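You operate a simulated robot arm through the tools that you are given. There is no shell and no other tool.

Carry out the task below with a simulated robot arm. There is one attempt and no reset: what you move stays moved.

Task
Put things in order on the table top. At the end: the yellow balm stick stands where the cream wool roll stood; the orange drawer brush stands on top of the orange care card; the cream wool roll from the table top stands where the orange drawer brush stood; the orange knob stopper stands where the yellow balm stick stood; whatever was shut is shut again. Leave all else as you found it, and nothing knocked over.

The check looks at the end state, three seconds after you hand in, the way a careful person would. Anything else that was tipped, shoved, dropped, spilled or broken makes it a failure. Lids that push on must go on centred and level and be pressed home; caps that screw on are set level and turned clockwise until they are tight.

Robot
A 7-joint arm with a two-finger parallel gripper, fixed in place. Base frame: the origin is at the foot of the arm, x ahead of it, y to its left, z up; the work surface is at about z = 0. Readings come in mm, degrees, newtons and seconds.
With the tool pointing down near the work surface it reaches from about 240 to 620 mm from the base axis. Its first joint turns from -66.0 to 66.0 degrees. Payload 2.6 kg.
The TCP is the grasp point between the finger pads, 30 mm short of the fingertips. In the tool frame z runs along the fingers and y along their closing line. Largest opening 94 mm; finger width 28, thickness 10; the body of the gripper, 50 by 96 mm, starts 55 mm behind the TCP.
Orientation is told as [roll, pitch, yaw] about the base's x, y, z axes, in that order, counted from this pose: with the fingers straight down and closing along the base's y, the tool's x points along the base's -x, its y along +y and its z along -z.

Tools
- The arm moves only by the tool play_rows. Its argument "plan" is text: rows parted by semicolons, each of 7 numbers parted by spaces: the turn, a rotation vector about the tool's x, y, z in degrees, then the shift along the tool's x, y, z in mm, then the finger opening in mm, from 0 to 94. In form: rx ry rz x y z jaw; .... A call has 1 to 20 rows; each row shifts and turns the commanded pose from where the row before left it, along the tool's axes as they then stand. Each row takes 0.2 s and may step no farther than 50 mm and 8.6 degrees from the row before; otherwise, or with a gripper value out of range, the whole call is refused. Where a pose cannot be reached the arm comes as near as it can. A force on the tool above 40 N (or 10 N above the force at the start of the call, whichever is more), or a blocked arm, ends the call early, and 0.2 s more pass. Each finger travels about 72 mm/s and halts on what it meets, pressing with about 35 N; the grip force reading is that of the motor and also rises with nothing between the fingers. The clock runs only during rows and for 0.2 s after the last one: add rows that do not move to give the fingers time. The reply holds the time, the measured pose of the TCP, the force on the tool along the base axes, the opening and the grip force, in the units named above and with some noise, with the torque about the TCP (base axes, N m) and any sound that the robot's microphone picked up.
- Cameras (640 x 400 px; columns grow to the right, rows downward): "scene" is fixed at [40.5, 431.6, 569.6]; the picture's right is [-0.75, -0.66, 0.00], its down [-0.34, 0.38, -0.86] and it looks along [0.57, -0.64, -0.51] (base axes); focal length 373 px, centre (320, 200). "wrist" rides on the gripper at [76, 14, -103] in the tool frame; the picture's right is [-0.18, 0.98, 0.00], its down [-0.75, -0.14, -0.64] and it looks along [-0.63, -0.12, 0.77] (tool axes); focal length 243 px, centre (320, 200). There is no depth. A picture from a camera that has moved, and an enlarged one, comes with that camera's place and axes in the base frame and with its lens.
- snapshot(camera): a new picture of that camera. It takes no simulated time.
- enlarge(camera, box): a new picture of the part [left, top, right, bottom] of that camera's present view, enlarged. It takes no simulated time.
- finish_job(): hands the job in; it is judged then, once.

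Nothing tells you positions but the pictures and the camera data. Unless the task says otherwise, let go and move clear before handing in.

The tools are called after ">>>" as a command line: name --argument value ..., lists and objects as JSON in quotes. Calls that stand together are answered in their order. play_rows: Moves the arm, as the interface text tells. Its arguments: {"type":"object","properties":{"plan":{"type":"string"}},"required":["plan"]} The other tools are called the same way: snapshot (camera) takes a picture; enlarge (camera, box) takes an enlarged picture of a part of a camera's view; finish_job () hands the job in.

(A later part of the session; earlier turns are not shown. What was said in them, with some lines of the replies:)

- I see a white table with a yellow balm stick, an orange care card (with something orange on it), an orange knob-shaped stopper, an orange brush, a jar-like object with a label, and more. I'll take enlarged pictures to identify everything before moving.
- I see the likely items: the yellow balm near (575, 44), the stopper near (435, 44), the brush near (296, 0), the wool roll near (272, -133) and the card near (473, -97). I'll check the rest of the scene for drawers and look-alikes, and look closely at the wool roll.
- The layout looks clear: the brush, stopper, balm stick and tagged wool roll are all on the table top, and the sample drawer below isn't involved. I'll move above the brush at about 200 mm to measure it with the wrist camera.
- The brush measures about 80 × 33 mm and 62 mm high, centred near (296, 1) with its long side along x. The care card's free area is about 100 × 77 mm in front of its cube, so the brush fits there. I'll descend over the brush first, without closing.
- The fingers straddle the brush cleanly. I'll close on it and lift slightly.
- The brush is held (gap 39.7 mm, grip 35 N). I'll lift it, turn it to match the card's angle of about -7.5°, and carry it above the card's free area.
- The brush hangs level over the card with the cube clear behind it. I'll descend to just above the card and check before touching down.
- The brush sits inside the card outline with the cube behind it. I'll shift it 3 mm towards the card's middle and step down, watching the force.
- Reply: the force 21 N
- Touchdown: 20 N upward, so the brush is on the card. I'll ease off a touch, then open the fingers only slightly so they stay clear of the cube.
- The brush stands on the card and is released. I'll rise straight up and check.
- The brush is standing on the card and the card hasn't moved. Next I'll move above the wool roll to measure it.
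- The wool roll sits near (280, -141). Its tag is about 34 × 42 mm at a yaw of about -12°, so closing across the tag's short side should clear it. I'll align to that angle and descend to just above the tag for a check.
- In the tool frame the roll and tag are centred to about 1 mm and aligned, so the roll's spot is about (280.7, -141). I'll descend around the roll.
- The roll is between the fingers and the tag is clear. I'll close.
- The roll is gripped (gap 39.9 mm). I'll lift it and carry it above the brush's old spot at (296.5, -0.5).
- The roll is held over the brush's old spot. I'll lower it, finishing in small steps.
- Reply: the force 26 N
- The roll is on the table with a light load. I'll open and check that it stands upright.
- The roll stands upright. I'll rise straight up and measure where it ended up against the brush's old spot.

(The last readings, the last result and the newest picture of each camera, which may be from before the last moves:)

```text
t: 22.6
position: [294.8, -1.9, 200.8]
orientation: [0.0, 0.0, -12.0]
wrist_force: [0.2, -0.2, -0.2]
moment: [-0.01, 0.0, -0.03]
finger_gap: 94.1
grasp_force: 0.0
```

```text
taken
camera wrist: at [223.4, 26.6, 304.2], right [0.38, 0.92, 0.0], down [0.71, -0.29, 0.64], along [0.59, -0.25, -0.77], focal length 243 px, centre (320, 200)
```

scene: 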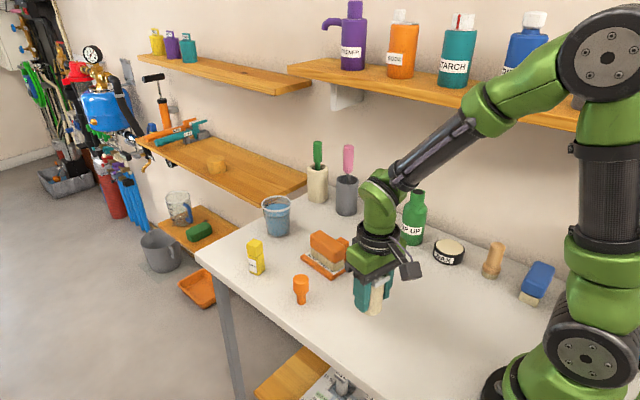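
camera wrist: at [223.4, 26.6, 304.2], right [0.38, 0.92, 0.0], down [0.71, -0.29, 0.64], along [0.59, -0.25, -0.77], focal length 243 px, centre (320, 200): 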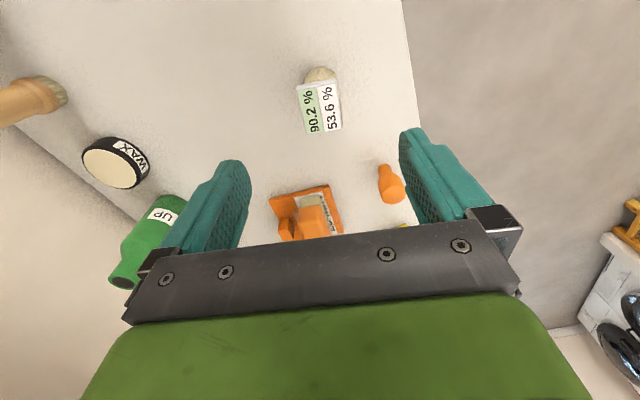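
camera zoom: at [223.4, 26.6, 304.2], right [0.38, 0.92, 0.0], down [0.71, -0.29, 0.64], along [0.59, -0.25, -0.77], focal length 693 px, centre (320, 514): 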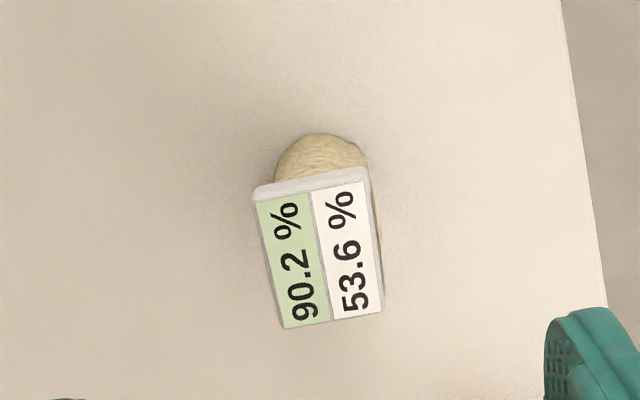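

The roll's base reads about (295.7, -1.5), matching the brush's old base centre within a couple of mm. Next I'll square up and move above the yellow balm stick near (575, 44) to measure it.

>>> play_rows --plan "0 0 -6 0 0 0 94; 0 0 -6 0 0 0 94; 0 0 0 -44 7.3 0 94; 0 0 0 -44 7.3 0 94; 0 0 0 -44 7.3 0 94; 0 0 0 -44 7.3 0 94; 0 0 0 -44 7.3 0 94; 0 0 0 -44 7.3 0 94; 0 0 0 0 0 0 94"

>>> snapshot --camera "wrist"

>>> enlarge --camera "wrist" --box '[240, 0, 440, 140]'

>>> enlarge --camera "scene" --box '[225, 225, 325, 315]'

```text
t: 24.6
position: [561.6, 41.2, 198.3]
orientation: [0.0, 0.1, 0.2]
wrist_force: [-0.4, 0.5, 0.2]
moment: [0.02, -0.02, 0.01]
finger_gap: 93.8
grasp_force: 0.0
```

```text
taken
camera wrist: at [484.1, 54.4, 302.1], right [0.18, 0.98, 0.0], down [0.75, -0.14, 0.64], along [0.63, -0.12, -0.77], focal length 243 px, centre (320, 200)
```

wrist: 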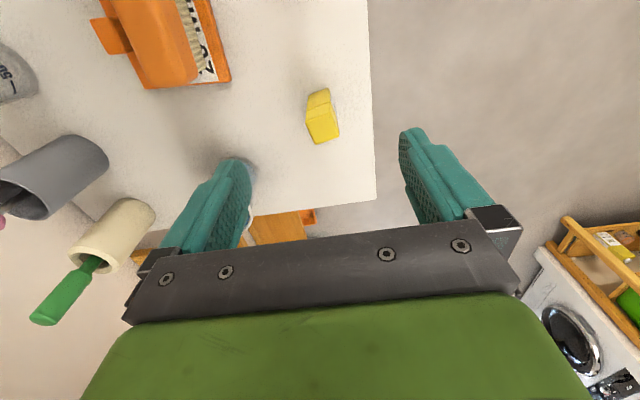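

```text
2.86 times, centred on (340, 70) of wrist
camera zoom: at [484.1, 54.4, 302.1], right [0.18, 0.98, 0.0], down [0.75, -0.14, 0.64], along [0.63, -0.12, -0.77], focal length 693 px, centre (263, 571)
```

zoom: 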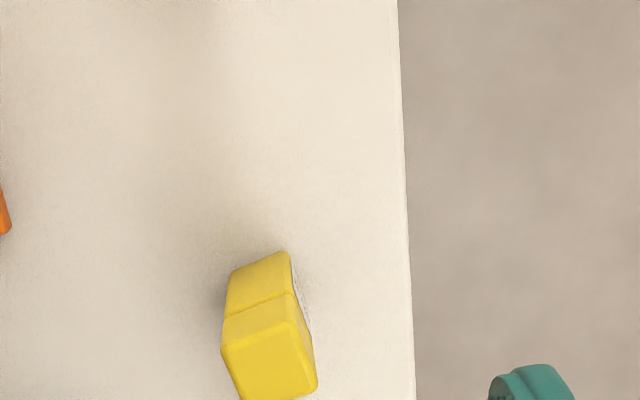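

```text
4.44 times, centred on (275, 270) of scene
camera zoom: at [40.5, 431.6, 569.6], right [-0.75, -0.66, 0.0], down [-0.34, 0.38, -0.86], along [0.57, -0.64, -0.51], focal length 1659 px, centre (520, -111)
```

zoom: 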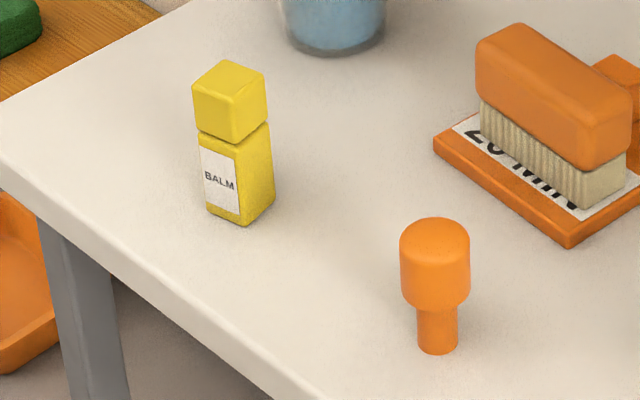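

The balm stick is near (579, 39), turned about +8°, about 24 mm square and 75 mm tall with a cap seam at about 55 mm. I'll align to it and come down part way for a close look.

>>> play_rows --plan "0 0 0 -18.5 -1 0 94; 0 0 -8 0 0 0 94; 0 0 0 0 0 35 80; 0 0 0 0 0 35 70; 0 0 0 0 0 0 70"

>>> snapshot --camera "wrist"

>>> enlarge --camera "wrist" --box '[230, 60, 430, 200]'

>>> enlarge --camera "scene" --box '[215, 205, 315, 295]'

```text
t: 25.8
position: [578.7, 39.8, 131.2]
orientation: [0.0, 0.0, 8.0]
wrist_force: [-0.3, 0.0, 0.4]
moment: [0.01, -0.01, 0.01]
finger_gap: 70.2
grasp_force: 0.1
```

```text
taken
camera wrist: at [500.7, 42.9, 233.3], right [0.05, 1.0, 0.0], down [0.77, -0.04, 0.64], along [0.64, -0.03, -0.77], focal length 243 px, centre (320, 200)
```

wrist: 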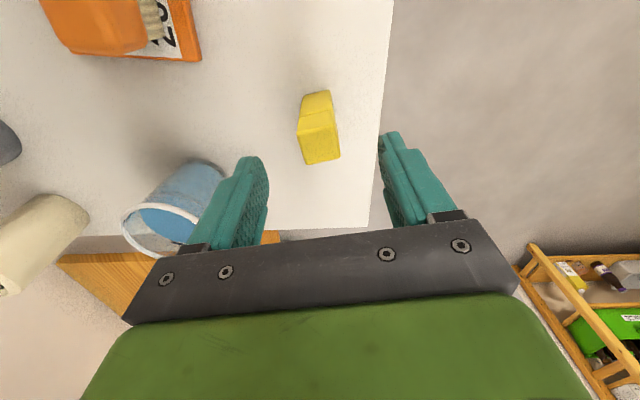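

```text
2.86 times, centred on (330, 130) of wrist
camera zoom: at [500.7, 42.9, 233.3], right [0.05, 1.0, 0.0], down [0.77, -0.04, 0.64], along [0.64, -0.03, -0.77], focal length 693 px, centre (291, 400)
```

zoom: 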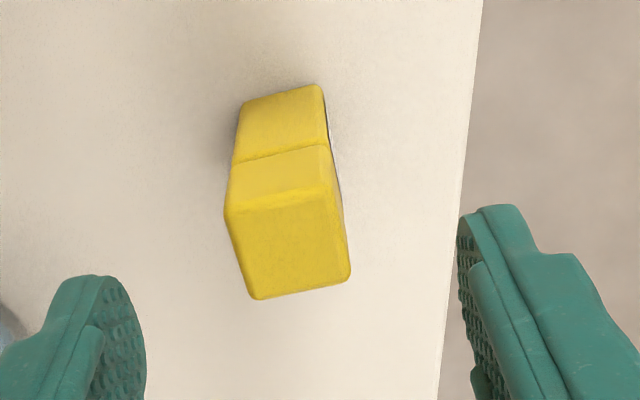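

```text
4.44 times, centred on (265, 250) of scene
camera zoom: at [40.5, 431.6, 569.6], right [-0.75, -0.66, 0.0], down [-0.34, 0.38, -0.86], along [0.57, -0.64, -0.51], focal length 1659 px, centre (564, -22)
```

zoom: 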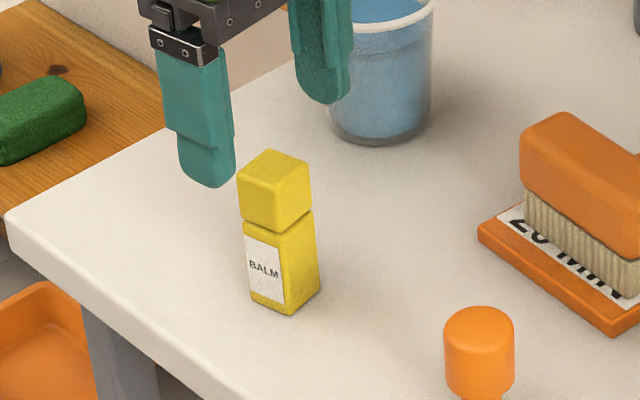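

The balm is centred within a few mm of the tool axis and turned about 10.5°, and its cap and body have the same width. I'll correct the pose and descend around it.

>>> play_rows --plan "0 0 -2.6 -3.1 -1 0 66; 0 0 0 0 0 40 62; 0 0 0 0 0 35 60; 0 0 0 0 0 17.5 60; 0 0 0 0 0 0 60"

>>> snapshot --camera "wrist"

>>> enlarge --camera "scene" --box '[215, 205, 315, 295]'

```text
t: 27.0
position: [580.2, 40.7, 36.4]
orientation: [0.0, 0.0, 10.6]
wrist_force: [0.2, 0.4, -0.3]
moment: [-0.01, 0.01, 0.03]
finger_gap: 60.2
grasp_force: 0.0
```

```text
taken
camera wrist: at [503.2, 39.4, 139.7], right [0.0, 1.0, 0.0], down [0.77, 0.0, 0.64], along [0.64, 0.0, -0.77], focal length 243 px, centre (320, 200)
```

wrist: 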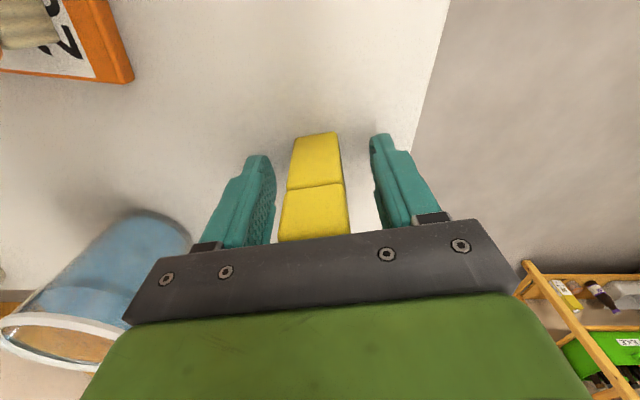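

```text
4.44 times, centred on (265, 250) of scene
camera zoom: at [40.5, 431.6, 569.6], right [-0.75, -0.66, 0.0], down [-0.34, 0.38, -0.86], along [0.57, -0.64, -0.51], focal length 1659 px, centre (564, -22)
```

zoom: 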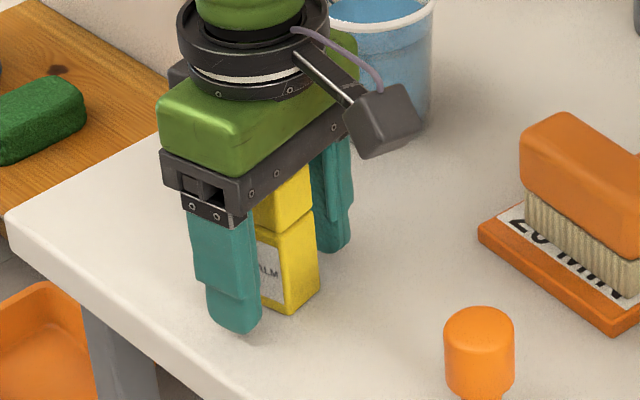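

The balm is centred between the fingers, so its spot is about (580.3, 39.3). I'll close.

>>> play_rows --plan "0 0 0 0 0 0 45; 0 0 0 0 0 0 34; 0 0 0 0 0 0 26; 0 0 0 0 0 0 14; 0 0 0 0 0 0 14; 0 0 0 0 0 0 14"

>>> snapshot --camera "wrist"

>>> enlarge --camera "scene" --box '[215, 205, 315, 295]'

```text
t: 28.4
position: [580.3, 40.8, 37.2]
orientation: [0.0, 0.0, 10.6]
wrist_force: [0.2, -0.3, 0.1]
moment: [0.0, 0.02, 0.0]
finger_gap: 31.5
grasp_force: 35.0
```

```text
taken
camera wrist: at [503.3, 39.4, 140.0], right [0.0, 1.0, 0.0], down [0.77, 0.0, 0.64], along [0.64, 0.0, -0.77], focal length 243 px, centre (320, 200)
```

wrist: 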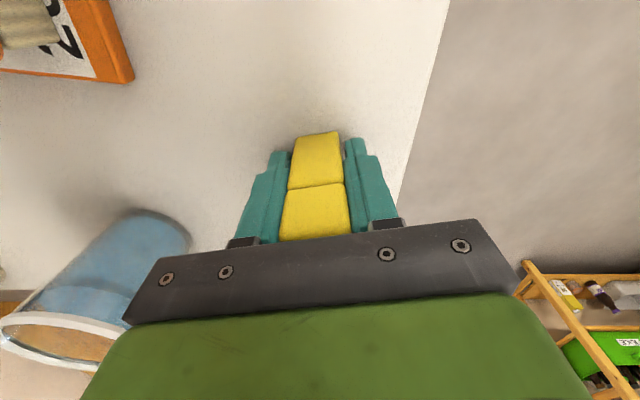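

```text
4.44 times, centred on (265, 250) of scene
camera zoom: at [40.5, 431.6, 569.6], right [-0.75, -0.66, 0.0], down [-0.34, 0.38, -0.86], along [0.57, -0.64, -0.51], focal length 1659 px, centre (564, -22)
```

zoom: 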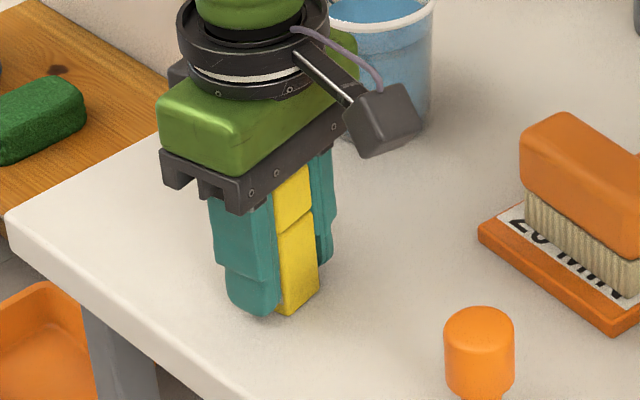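

>>> enlarge --camera "wrist" --box '[240, 110, 400, 250]'

>>> enlarge --camera "scene" --box '[245, 225, 305, 285]'

```text
2.86 times, centred on (320, 180) of wrist
camera zoom: at [503.3, 39.4, 140.0], right [0.0, 1.0, 0.0], down [0.77, 0.0, 0.64], along [0.64, 0.0, -0.77], focal length 693 px, centre (320, 257)
```

zoom: 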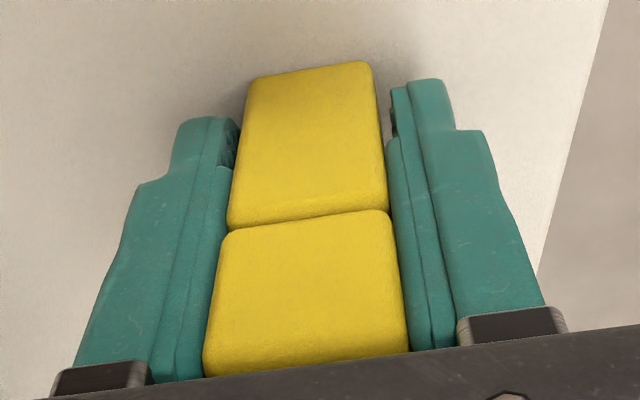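

```text
6.67 times, centred on (275, 255) of scene
camera zoom: at [40.5, 431.6, 569.6], right [-0.75, -0.66, 0.0], down [-0.34, 0.38, -0.86], along [0.57, -0.64, -0.51], focal length 2489 px, centre (620, -167)
```

zoom: 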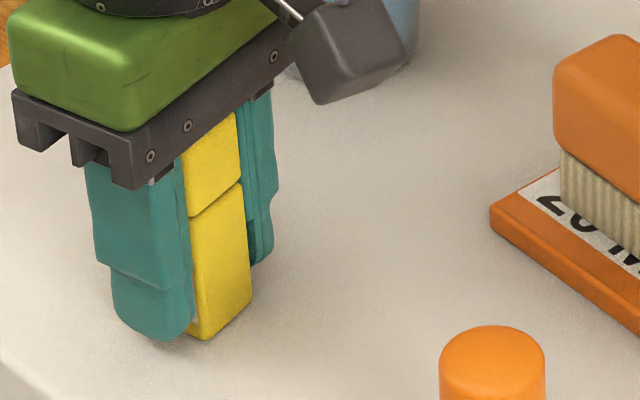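

The grip holds. I'll lift a few mm and check that the cap and body rise together.

>>> play_rows --plan "0 0 0 0 0 -4 14; 0 0 0 0 0 -4 14; 0 0 0 0 0 0 14"

>>> enlarge --camera "scene" --box '[245, 225, 305, 285]'

>>> enlarge --camera "wrist" --box '[240, 110, 400, 250]'

```text
t: 29.2
position: [582.2, 40.8, 46.2]
orientation: [0.0, 0.0, 10.7]
wrist_force: [-0.2, -0.5, -0.8]
moment: [0.02, -0.01, 0.01]
finger_gap: 31.3
grasp_force: 35.0
```

```text
6.67 times, centred on (275, 255) of scene
camera zoom: at [40.5, 431.6, 569.6], right [-0.75, -0.66, 0.0], down [-0.34, 0.38, -0.86], along [0.57, -0.64, -0.51], focal length 2489 px, centre (620, -167)
```

zoom: 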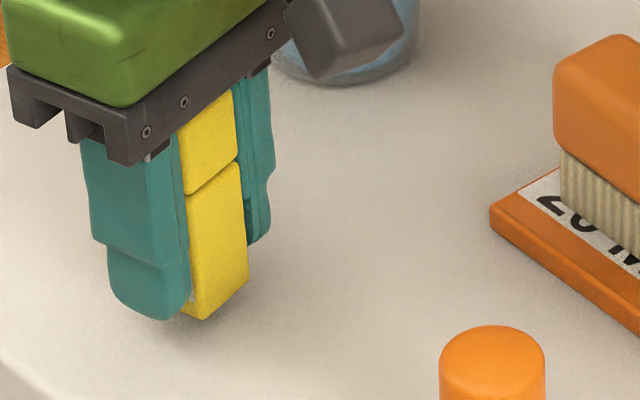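

```text
2.86 times, centred on (320, 180) of wrist
camera zoom: at [504.0, 39.3, 148.8], right [0.0, 1.0, 0.0], down [0.77, 0.0, 0.64], along [0.64, 0.0, -0.77], focal length 693 px, centre (320, 257)
```

zoom: 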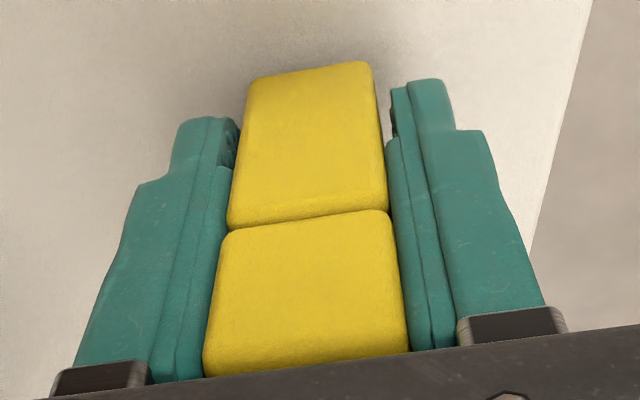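

Cap and body lift together. I'll raise it and carry it to above the wool roll's old spot at (280.8, -140.7).

>>> play_rows --plan "0 0 0 0 0 -45 14; 0 0 0 0 0 -45 14; 0 0 0 41.04 -15.24 0 14; 0 0 0 41.04 -15.24 0 14; 0 0 0 41.04 -15.24 0 14; 0 0 0 41.04 -15.24 0 14; 0 0 0 41.04 -15.24 0 14; 0 0 0 41.04 -15.24 0 14; 0 0 0 41.04 -15.24 0 14; 0 0 0 41.04 -15.24 0 14; 0 0 0 0 0 0 14"

>>> snapshot --camera "wrist"

>>> snapshot --camera "scene"

```text
t: 31.6
position: [280.6, -137.3, 135.6]
orientation: [0.0, -0.1, 10.5]
wrist_force: [-0.6, 0.2, 0.6]
moment: [0.01, 0.02, 0.01]
finger_gap: 31.2
grasp_force: 35.2
```

```text
taken
camera wrist: at [203.1, -138.7, 238.2], right [0.0, 1.0, 0.0], down [0.77, 0.0, 0.64], along [0.64, 0.0, -0.77], focal length 243 px, centre (320, 200)
```

wrist: 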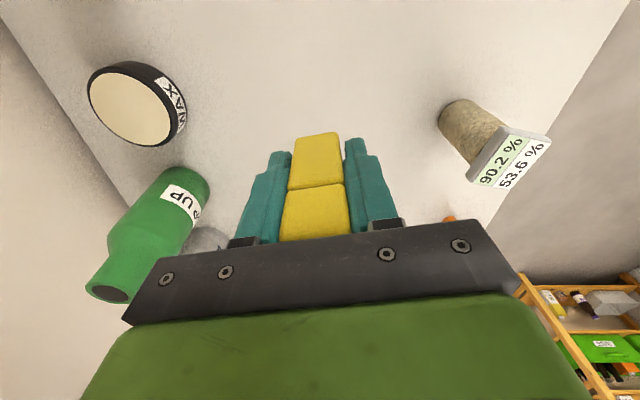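

```text
taken
```

scene: 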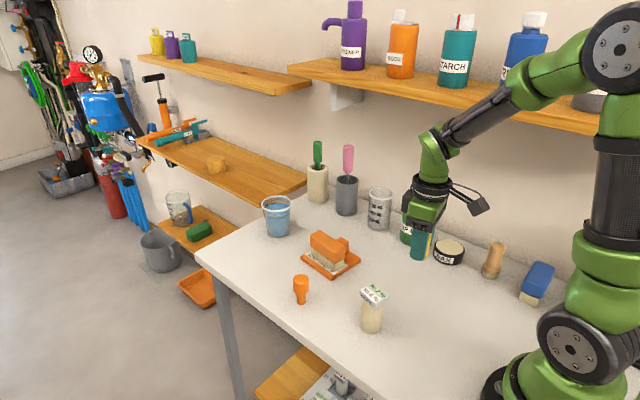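

I'm over the wool roll's old spot. I'll correct y by -2 mm and lower the balm.

>>> play_rows --plan "0 0 0 0.4 -2 40 14; 0 0 0 0 0 35 14; 0 0 0 0 0 18 14; 0 0 0 0 0 4 14; 0 0 0 0 0 0 14"

>>> enlarge --camera "scene" --box '[370, 220, 460, 310]'

```text
t: 32.8
position: [281.3, -140.1, 37.6]
orientation: [0.0, 0.0, 10.5]
wrist_force: [-0.2, 0.3, -1.0]
moment: [0.0, -0.02, 0.03]
finger_gap: 31.5
grasp_force: 35.1
```

```text
4.44 times, centred on (415, 265) of scene
camera zoom: at [40.5, 431.6, 569.6], right [-0.75, -0.66, 0.0], down [-0.34, 0.38, -0.86], along [0.57, -0.64, -0.51], focal length 1659 px, centre (-102, -89)
```

zoom: 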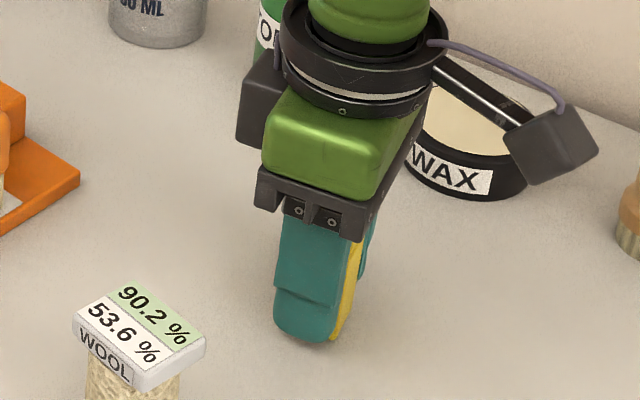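

>>> play_rows --plan "0 0 0 0 0 0.7 14; 0 0 0 0 0 0.5 14; 0 0 0 0 0 0 14"

```text
t: 33.6
position: [281.3, -141.8, 36.5]
orientation: [0.0, 0.0, 10.6]
wrist_force: [0.6, 0.0, -0.5]
moment: [0.0, 0.04, 0.0]
finger_gap: 31.3
grasp_force: 34.6
```

>>> play_rows --plan "0 0 0 0 0 0.6 14; 0 0 0 0 0 0 14"

```text
t: 34.2
position: [281.5, -141.4, 36.9]
orientation: [-0.1, -0.2, 10.6]
wrist_force: [0.5, 1.9, 5.2]
moment: [0.03, 0.06, 0.0]
finger_gap: 31.2
grasp_force: 35.0
```

Light contact (5 N): the balm is on the table. I'll open gently.

>>> play_rows --plan "0 0 0 0 0 0 34; 0 0 0 0 0 0 40; 0 0 0 0 0 0 56; 0 0 0 0 0 0 56"

>>> snapshot --camera "wrist"

>>> enlarge --camera "scene" --box '[370, 220, 460, 310]'

```text
t: 35.2
position: [281.6, -140.4, 36.3]
orientation: [0.1, 0.0, 10.6]
wrist_force: [-0.6, -0.6, 0.6]
moment: [0.0, 0.0, -0.01]
finger_gap: 55.9
grasp_force: 0.1
```

```text
taken
camera wrist: at [203.5, -142.2, 139.5], right [0.0, 1.0, 0.0], down [0.77, 0.0, 0.64], along [0.64, 0.0, -0.77], focal length 243 px, centre (320, 200)
```

wrist: 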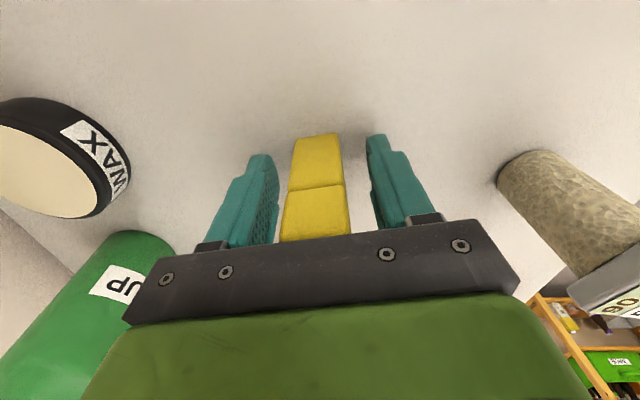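

```text
4.44 times, centred on (415, 265) of scene
camera zoom: at [40.5, 431.6, 569.6], right [-0.75, -0.66, 0.0], down [-0.34, 0.38, -0.86], along [0.57, -0.64, -0.51], focal length 1659 px, centre (-102, -89)
```

zoom: 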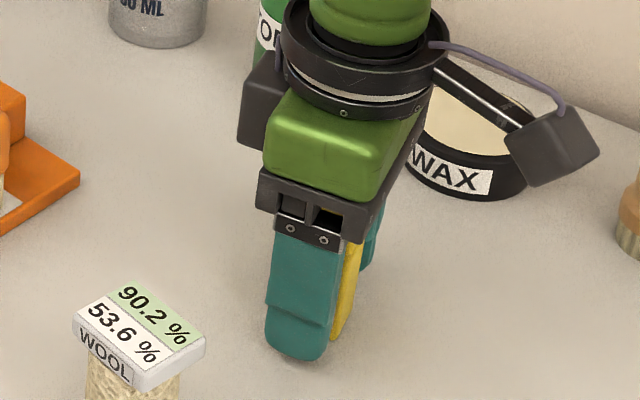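

The balm stands released on the wool roll's old spot. I'll rise, then go above the orange stopper to measure it.

>>> play_rows --plan "0 0 0 0 0 -10 56; 0 0 0 0 0 -35 56; 0 0 0 0 0 -40 70; 0 0 0 0 0 -40 94; 0 0 5.3 0 0 -38 94; 0 0 5.3 0 0 0 94; 0 0 0 -26 30.5 0 94; 0 0 0 -26 30.5 0 94; 0 0 0 -26 30.5 0 94; 0 0 0 -26 30.5 0 94; 0 0 0 -26 30.5 0 94; 0 0 0 -26 30.5 0 94; 0 0 0 0 0 0 94"

>>> snapshot --camera "wrist"

>>> enlarge --camera "wrist" --box '[240, 20, 440, 160]'

>>> snapshot --camera "scene"

>>> enlarge --camera "scene" --box '[380, 220, 460, 300]'

```text
t: 38.0
position: [435.8, 40.8, 197.9]
orientation: [0.0, 0.0, 0.0]
wrist_force: [-0.3, 0.3, 0.7]
moment: [-0.01, -0.02, 0.0]
finger_gap: 93.9
grasp_force: 0.0
```

```text
taken
camera wrist: at [359.8, 53.8, 302.4], right [0.18, 0.98, 0.0], down [0.75, -0.14, 0.64], along [0.63, -0.12, -0.77], focal length 243 px, centre (320, 200)
```

wrist: 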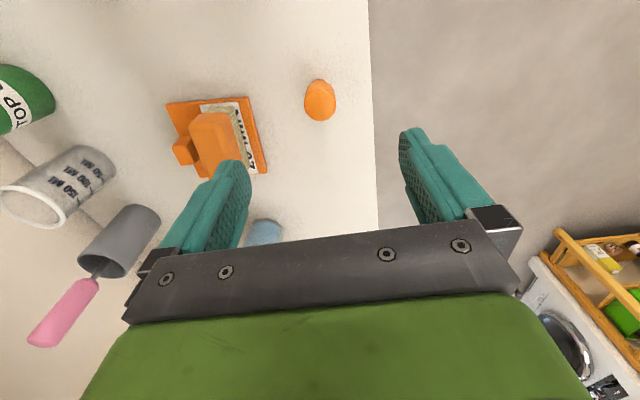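

```text
2.86 times, centred on (340, 90) of wrist
camera zoom: at [359.8, 53.8, 302.4], right [0.18, 0.98, 0.0], down [0.75, -0.14, 0.64], along [0.63, -0.12, -0.77], focal length 693 px, centre (263, 514)
```

zoom: 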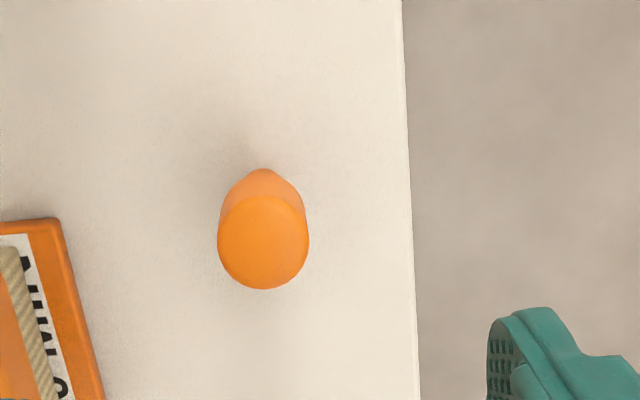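

```text
taken
```

scene: 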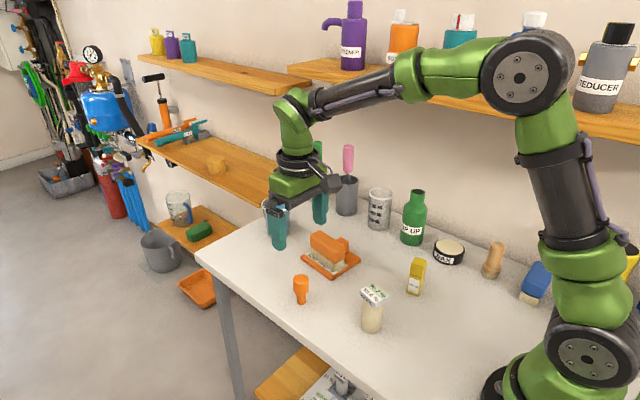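

```text
5.00 times, centred on (420, 260) of scene
camera zoom: at [40.5, 431.6, 569.6], right [-0.75, -0.66, 0.0], down [-0.34, 0.38, -0.86], along [0.57, -0.64, -0.51], focal length 1867 px, centre (-180, -100)
```

zoom: 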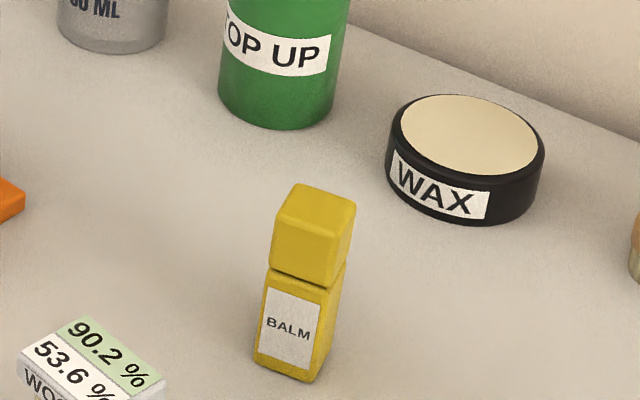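

Balm's base pixel position matches where the roll's base was. The stopper is near (438.5, 39) with a knob about 31 mm wide. I'll centre over it and come down for a check.

>>> play_rows --plan "0 0 0 -2.7 -0.7 40 85; 0 0 0 0 0 40 76; 0 0 0 0 0 0 76"

>>> enlarge --camera "wrist" --box '[230, 60, 430, 200]'

>>> enlarge --camera "scene" --box '[255, 235, 345, 325]'

```text
t: 38.8
position: [438.8, 42.0, 118.9]
orientation: [0.1, 0.0, 0.0]
wrist_force: [0.4, 1.1, -0.1]
moment: [-0.02, -0.06, 0.0]
finger_gap: 76.2
grasp_force: 0.1
```

```text
2.86 times, centred on (330, 130) of wrist
camera zoom: at [362.2, 55.1, 222.7], right [0.18, 0.98, 0.0], down [0.75, -0.14, 0.64], along [0.63, -0.12, -0.77], focal length 693 px, centre (291, 400)
```

zoom: 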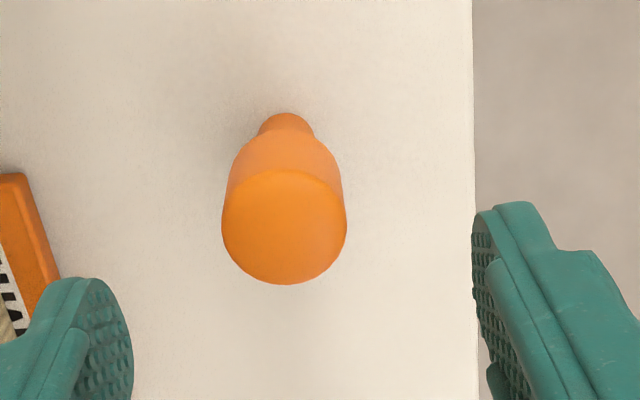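

```text
4.44 times, centred on (300, 280) of scene
camera zoom: at [40.5, 431.6, 569.6], right [-0.75, -0.66, 0.0], down [-0.34, 0.38, -0.86], along [0.57, -0.64, -0.51], focal length 1659 px, centre (409, -156)
```

zoom: 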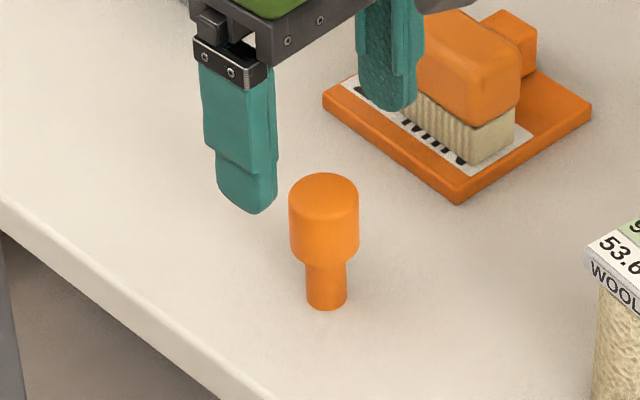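

I'll trim by about 2 mm and descend around the knob.

>>> play_rows --plan "0 0 0 -0.8 -2.2 0 70; 0 0 0 0 0 35 66; 0 0 0 0 0 28 64; 0 0 0 0 0 13 64; 0 0 0 0 0 0 64"

>>> enlarge --camera "wrist" --box '[220, 90, 420, 250]'

>>> enlarge --camera "scene" --box '[255, 235, 345, 325]'

```text
t: 40.0
position: [441.7, 39.3, 45.1]
orientation: [-0.1, 0.1, 0.0]
wrist_force: [-0.5, -0.4, 0.0]
moment: [-0.01, 0.04, -0.04]
finger_gap: 64.2
grasp_force: 0.0
```

```text
2.50 times, centred on (320, 170) of wrist
camera zoom: at [364.2, 51.9, 146.8], right [0.18, 0.98, 0.0], down [0.75, -0.14, 0.64], along [0.63, -0.12, -0.77], focal length 606 px, centre (320, 275)
```

zoom: 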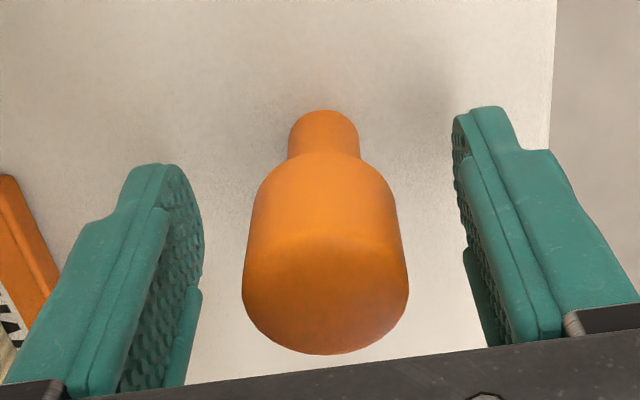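

```text
4.44 times, centred on (300, 280) of scene
camera zoom: at [40.5, 431.6, 569.6], right [-0.75, -0.66, 0.0], down [-0.34, 0.38, -0.86], along [0.57, -0.64, -0.51], focal length 1659 px, centre (409, -156)
```

zoom: 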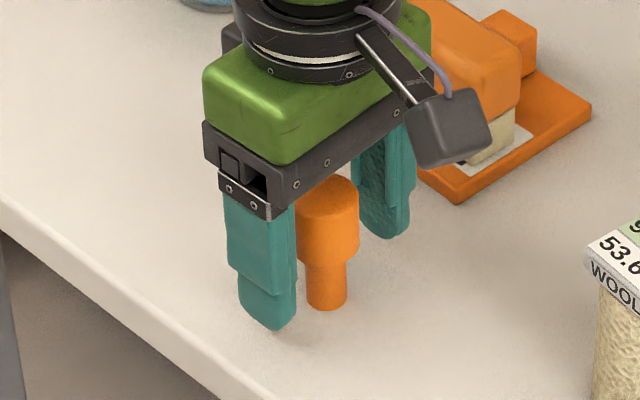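

Centred. I'll close slowly on the knob.

>>> play_rows --plan "0 0 0 0 0 0 56; 0 0 0 0 0 0 48; 0 0 0 0 0 0 43; 0 0 0 0 0 0 39; 0 0 0 0 0 0 36; 0 0 0 0 0 0 33; 0 0 0 0 0 0 24; 0 0 0 0 0 0 18; 0 0 0 0 0 0 18"

>>> enlarge --camera "wrist" --box '[220, 90, 420, 250]'

>>> enlarge --camera "scene" --box '[255, 235, 345, 325]'

```text
t: 42.0
position: [440.0, 39.3, 44.4]
orientation: [-0.1, -0.1, 0.1]
wrist_force: [0.3, 0.0, 0.6]
moment: [-0.01, 0.01, 0.0]
finger_gap: 30.4
grasp_force: 35.4
```

```text
2.50 times, centred on (320, 170) of wrist
camera zoom: at [364.2, 51.9, 147.0], right [0.18, 0.98, 0.0], down [0.75, -0.14, 0.64], along [0.63, -0.12, -0.77], focal length 606 px, centre (320, 275)
```

zoom: 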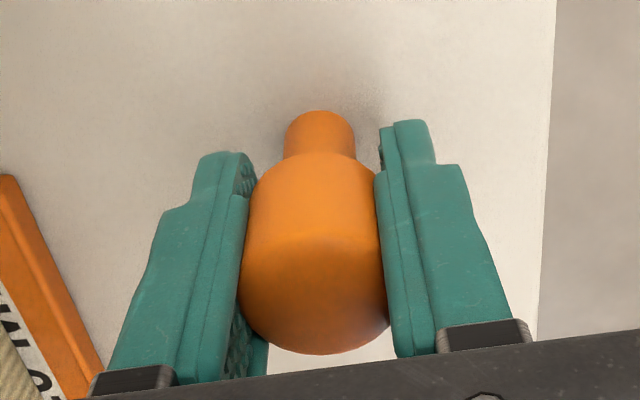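

```text
4.44 times, centred on (300, 280) of scene
camera zoom: at [40.5, 431.6, 569.6], right [-0.75, -0.66, 0.0], down [-0.34, 0.38, -0.86], along [0.57, -0.64, -0.51], focal length 1659 px, centre (409, -156)
```

zoom: 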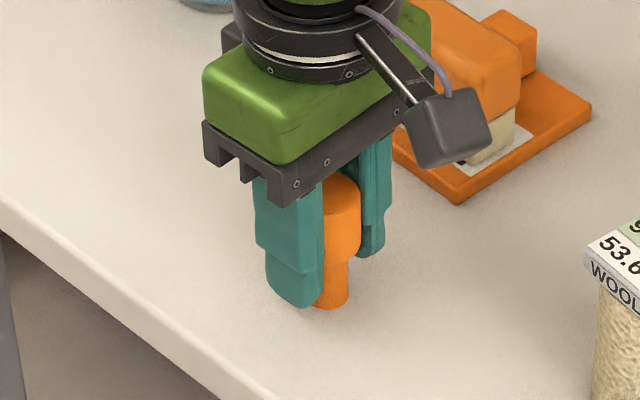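

The knob is gripped at 35 N and still upright. I'll lift it and carry it along to the balm's old spot at (580.4, 39.3).

>>> play_rows --plan "0 0 0 0 0 -10 18; 0 0 0 0 0 -35 18; 0 0 0 -35.1 0.25 0 18; 0 0 0 -35.1 0.25 0 18; 0 0 0 -35.1 0.25 0 18; 0 0 0 -35.1 0.25 0 18; 0 0 0 0 0 0 18; 0 0 0 0 0 0 18"

>>> snapshot --camera "wrist"

>>> snapshot --camera "scene"

```text
t: 43.8
position: [581.7, 39.8, 87.9]
orientation: [0.1, -0.1, 0.0]
wrist_force: [-0.2, 0.1, -0.2]
moment: [0.02, -0.02, -0.01]
finger_gap: 30.0
grasp_force: 34.4
```

```text
taken
camera wrist: at [504.7, 53.3, 192.3], right [0.18, 0.98, 0.0], down [0.75, -0.14, 0.64], along [0.63, -0.12, -0.77], focal length 243 px, centre (320, 200)
```

wrist: 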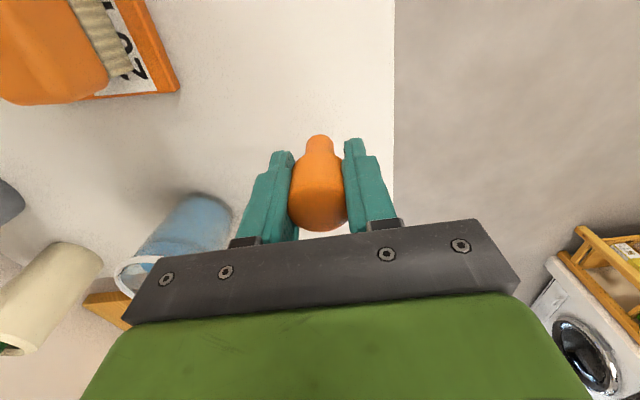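

```text
taken
```

scene: 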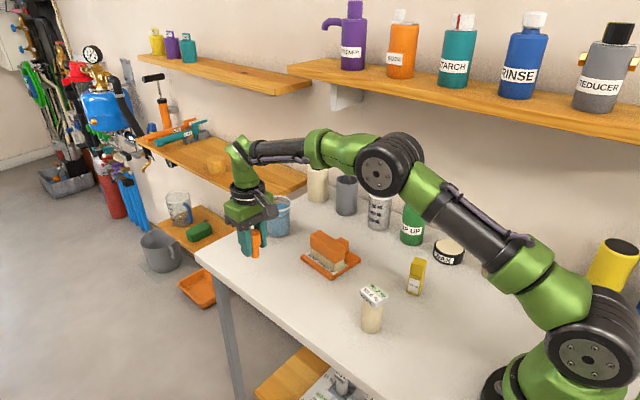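

In position over the balm's old spot. I'll lower the stopper, finishing in small steps.

>>> play_rows --plan "0 0 0 0 0 25 18; 0 0 0 0 0 14 18; 0 0 0 0 0 4 18; 0 0 0 0 0 1 18; 0 0 0 0 0 0 18"

>>> enlarge --camera "scene" --box '[215, 205, 315, 295]'

```text
t: 45.0
position: [580.8, 39.4, 45.2]
orientation: [0.0, 0.0, 0.0]
wrist_force: [-1.0, -0.4, -0.2]
moment: [0.0, -0.01, 0.01]
finger_gap: 30.0
grasp_force: 34.4
```

```text
4.44 times, centred on (265, 250) of scene
camera zoom: at [40.5, 431.6, 569.6], right [-0.75, -0.66, 0.0], down [-0.34, 0.38, -0.86], along [0.57, -0.64, -0.51], focal length 1659 px, centre (564, -22)
```

zoom: 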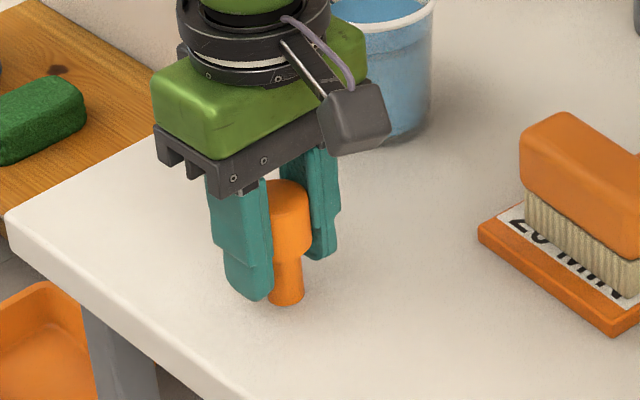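

>>> play_rows --plan "0 0 0 0 0 0.6 18; 0 0 0 0 0 0.4 18; 0 0 0 0 0 0 18"

```text
t: 45.8
position: [580.9, 40.5, 44.5]
orientation: [0.0, 0.0, 0.0]
wrist_force: [0.4, -0.1, 1.1]
moment: [-0.03, -0.05, -0.02]
finger_gap: 29.9
grasp_force: 34.8
```

>>> play_rows --plan "0 0 0 0 0 0.5 18; 0 0 0 0 0 0 18"

```text
t: 46.4
position: [580.1, 39.2, 44.5]
orientation: [-0.1, -0.2, 0.0]
wrist_force: [-2.9, 0.5, 7.8]
moment: [-0.01, 0.1, 0.02]
finger_gap: 29.7
grasp_force: 34.7
```

Light contact (8 N). I'll release the stopper slowly.

>>> play_rows --plan "0 0 0 0 0 0 31; 0 0 0 0 0 0 33; 0 0 0 0 0 0 38; 0 0 0 0 0 0 48; 0 0 0 0 0 0 60; 0 0 0 0 0 0 60"

>>> enlarge --camera "scene" --box '[215, 205, 315, 295]'

>>> enlarge --camera "wrist" --box '[220, 90, 420, 250]'

```text
t: 47.8
position: [580.8, 38.4, 43.7]
orientation: [-0.1, -0.1, -0.1]
wrist_force: [-0.7, -0.3, -0.1]
moment: [-0.03, 0.0, -0.02]
finger_gap: 59.9
grasp_force: 0.0
```

```text
4.44 times, centred on (265, 250) of scene
camera zoom: at [40.5, 431.6, 569.6], right [-0.75, -0.66, 0.0], down [-0.34, 0.38, -0.86], along [0.57, -0.64, -0.51], focal length 1659 px, centre (564, -22)
```

zoom: 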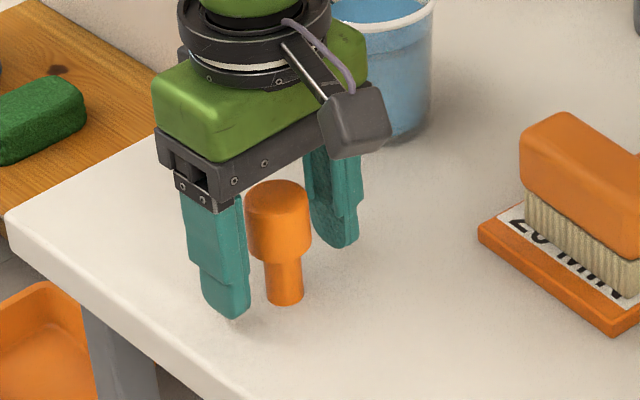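

```text
2.50 times, centred on (320, 170) of wrist
camera zoom: at [504.3, 52.5, 145.9], right [0.18, 0.98, 0.0], down [0.75, -0.14, 0.64], along [0.63, -0.12, -0.77], focal length 606 px, centre (320, 275)
```

zoom: 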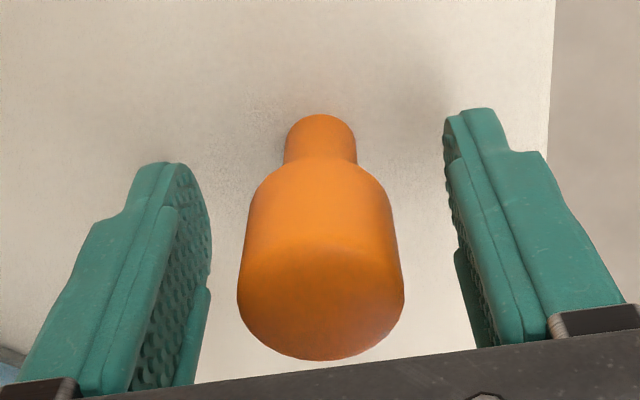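

The stopper stands upright, and its base pixel matches the balm's old base. I'll rise straight up and back off to a clear pose for the final inspection.

>>> play_rows --plan "0 0 0 0 0 -10 60; 0 0 0 0 0 -30 60; 0 0 0 0 0 -40 70; 0 0 0 0 0 -45 94; 0 0 0 0 0 -45 94; 0 0 0 0 0 -45 94; 0 0 0 40 4 -45 94; 0 0 0 45 4 -20 94; 0 0 0 45 4 0 94; 0 0 0 45 4 0 94; 0 0 0 42 2 0 94; 0 0 0 0 0 0 94; 0 0 0 0 0 0 94"

>>> snapshot --camera "scene"

>>> enlarge --camera "scene" --box '[200, 200, 420, 340]'

>>> enlarge --camera "scene" --box '[340, 190, 580, 340]'

>>> snapshot --camera "wrist"

```text
refused: row 7 steps farther than a row can; nothing moved
```

```text
taken
```

scene: 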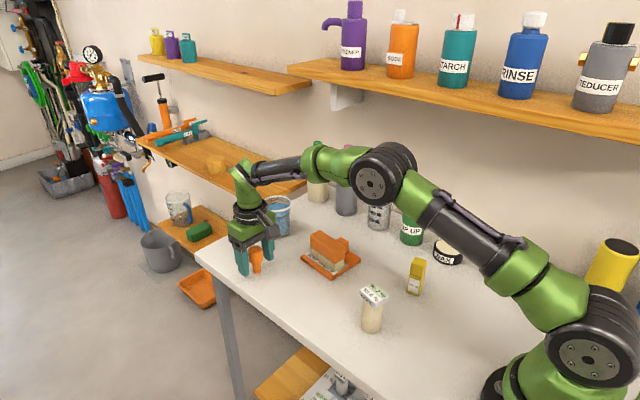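

```text
2.86 times, centred on (310, 270) of scene
camera zoom: at [40.5, 431.6, 569.6], right [-0.75, -0.66, 0.0], down [-0.34, 0.38, -0.86], along [0.57, -0.64, -0.51], focal length 1067 px, centre (349, 0)
```

zoom: 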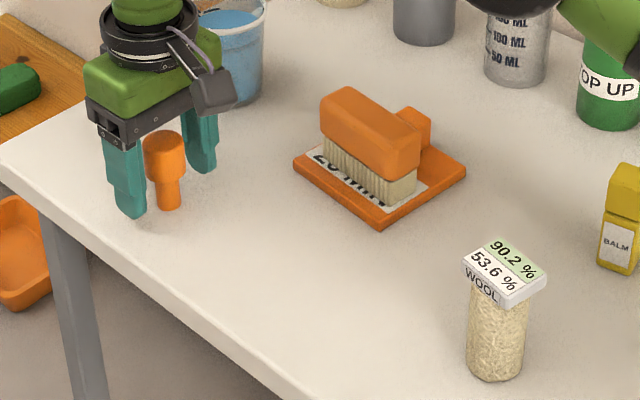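

```text
2.67 times, centred on (460, 265) of scene
camera zoom: at [40.5, 431.6, 569.6], right [-0.75, -0.66, 0.0], down [-0.34, 0.38, -0.86], along [0.57, -0.64, -0.51], focal length 996 px, centre (-53, 27)
```

zoom: 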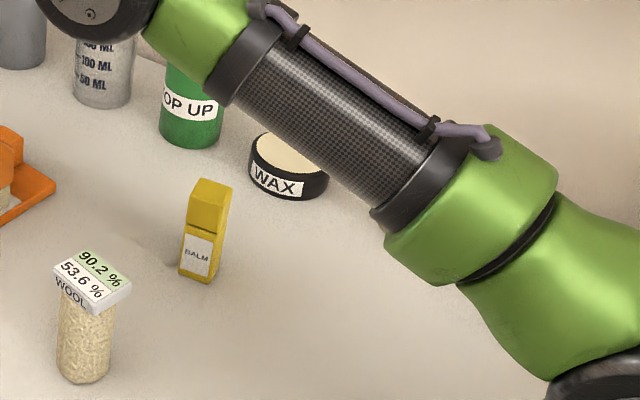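

```text
taken
camera wrist: at [504.3, 52.5, 145.9], right [0.18, 0.98, 0.0], down [0.75, -0.14, 0.64], along [0.63, -0.12, -0.77], focal length 243 px, centre (320, 200)
```

wrist: 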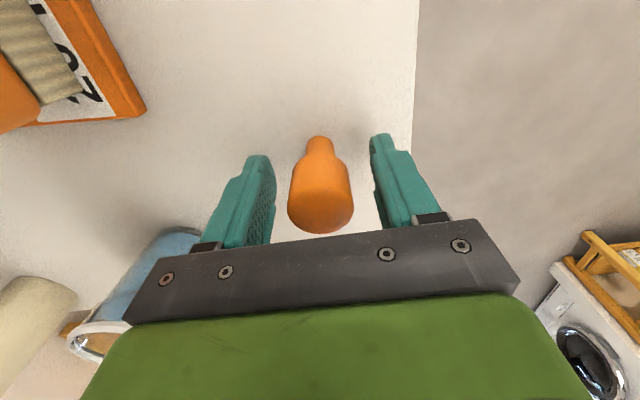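

That plan was refused because one row stepped too far; nothing moved and the stopper still stands. I'll repeat the retreat with smaller steps.

>>> play_rows --plan "0 0 0 0 0 -10 60; 0 0 0 0 0 -30 60; 0 0 0 0 0 -40 70; 0 0 0 0 0 -45 94; 0 0 0 0 0 -45 94; 0 0 0 0 0 -45 94; 0 0 0 30 2 -30 94; 0 0 0 35 2 -20 94; 0 0 0 40 2 -20 94; 0 0 0 40 3 -15 94; 0 0 0 40 4 0 94; 0 0 0 30 4 0 94; 0 0 0 0 0 0 94; 0 0 0 0 0 0 94"

>>> snapshot --camera "scene"

>>> enlarge --camera "scene" --box '[200, 200, 420, 340]'

>>> enlarge --camera "scene" --box '[360, 180, 580, 320]'

>>> snapshot --camera "wrist"

```text
t: 50.8
position: [357.1, 66.9, 342.8]
orientation: [0.0, 0.0, 0.0]
wrist_force: [-0.1, 0.4, 0.4]
moment: [0.01, 0.0, 0.01]
finger_gap: 94.0
grasp_force: 0.2
out of reach, approached as far as the arm can: row 6
```

```text
taken
```

scene: 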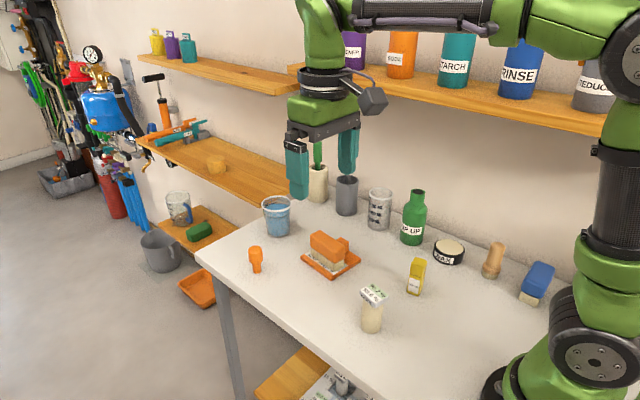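

```text
2.86 times, centred on (310, 270) of scene
camera zoom: at [40.5, 431.6, 569.6], right [-0.75, -0.66, 0.0], down [-0.34, 0.38, -0.86], along [0.57, -0.64, -0.51], focal length 1067 px, centre (349, 0)
```

zoom: 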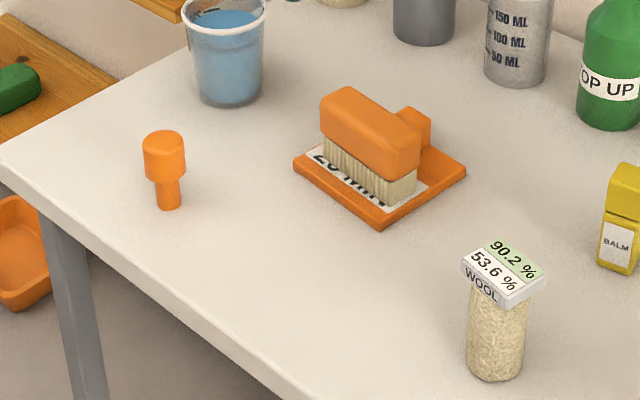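

```text
2.86 times, centred on (470, 250) of scene
camera zoom: at [40.5, 431.6, 569.6], right [-0.75, -0.66, 0.0], down [-0.34, 0.38, -0.86], along [0.57, -0.64, -0.51], focal length 1067 px, centre (-109, 57)
```

zoom: 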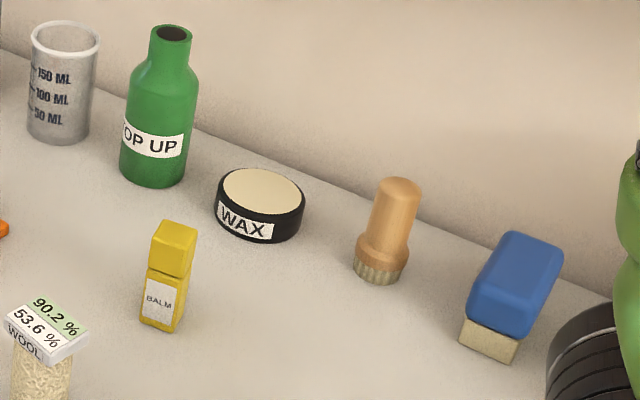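

```text
taken
camera wrist: at [280.6, 79.5, 445.3], right [0.18, 0.98, 0.0], down [0.75, -0.14, 0.64], along [0.63, -0.12, -0.77], focal length 243 px, centre (320, 200)
```

wrist: 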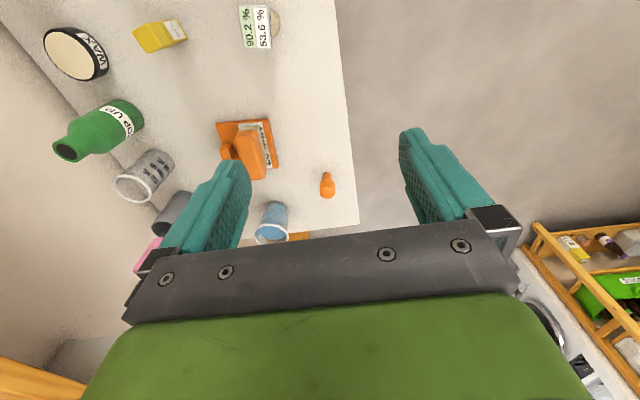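

All four items stand upright where they should be: the brush on the care card, the wool roll on the brush's old spot, the balm on the roll's old spot and the stopper on the balm's old spot. The card and everything else look unmoved and the arm is clear, so I'm handing in.

>>> finish_job

```text
The job is handed in.
```

The table top is arranged as you asked, and I've handed the job in. I don't have the result of the check.

| Item | Where it stands now | How it was checked |
|---|---|---|
| Orange drawer brush | On the orange care card, bristles down, in front of the card's raised cube | It sits about 15 mm off the card's centre because of the cube, but fully on the card |
| Cream wool roll | Where the brush stood | Within about 3 mm, measured from the pictures |
| Yellow balm stick | Where the wool roll stood | Its base lines up with the roll's old base in the fixed camera's picture; its cap is still on |
| Orange knob stopper | Where the balm stick stood | Its base lines up with the balm's old base in the fixed camera's picture |

In the last pictures all four stand upright. The care card and the other things on the table look unmoved. I opened nothing, so nothing needed shutting again. The arm is clear of the table with the gripper open.
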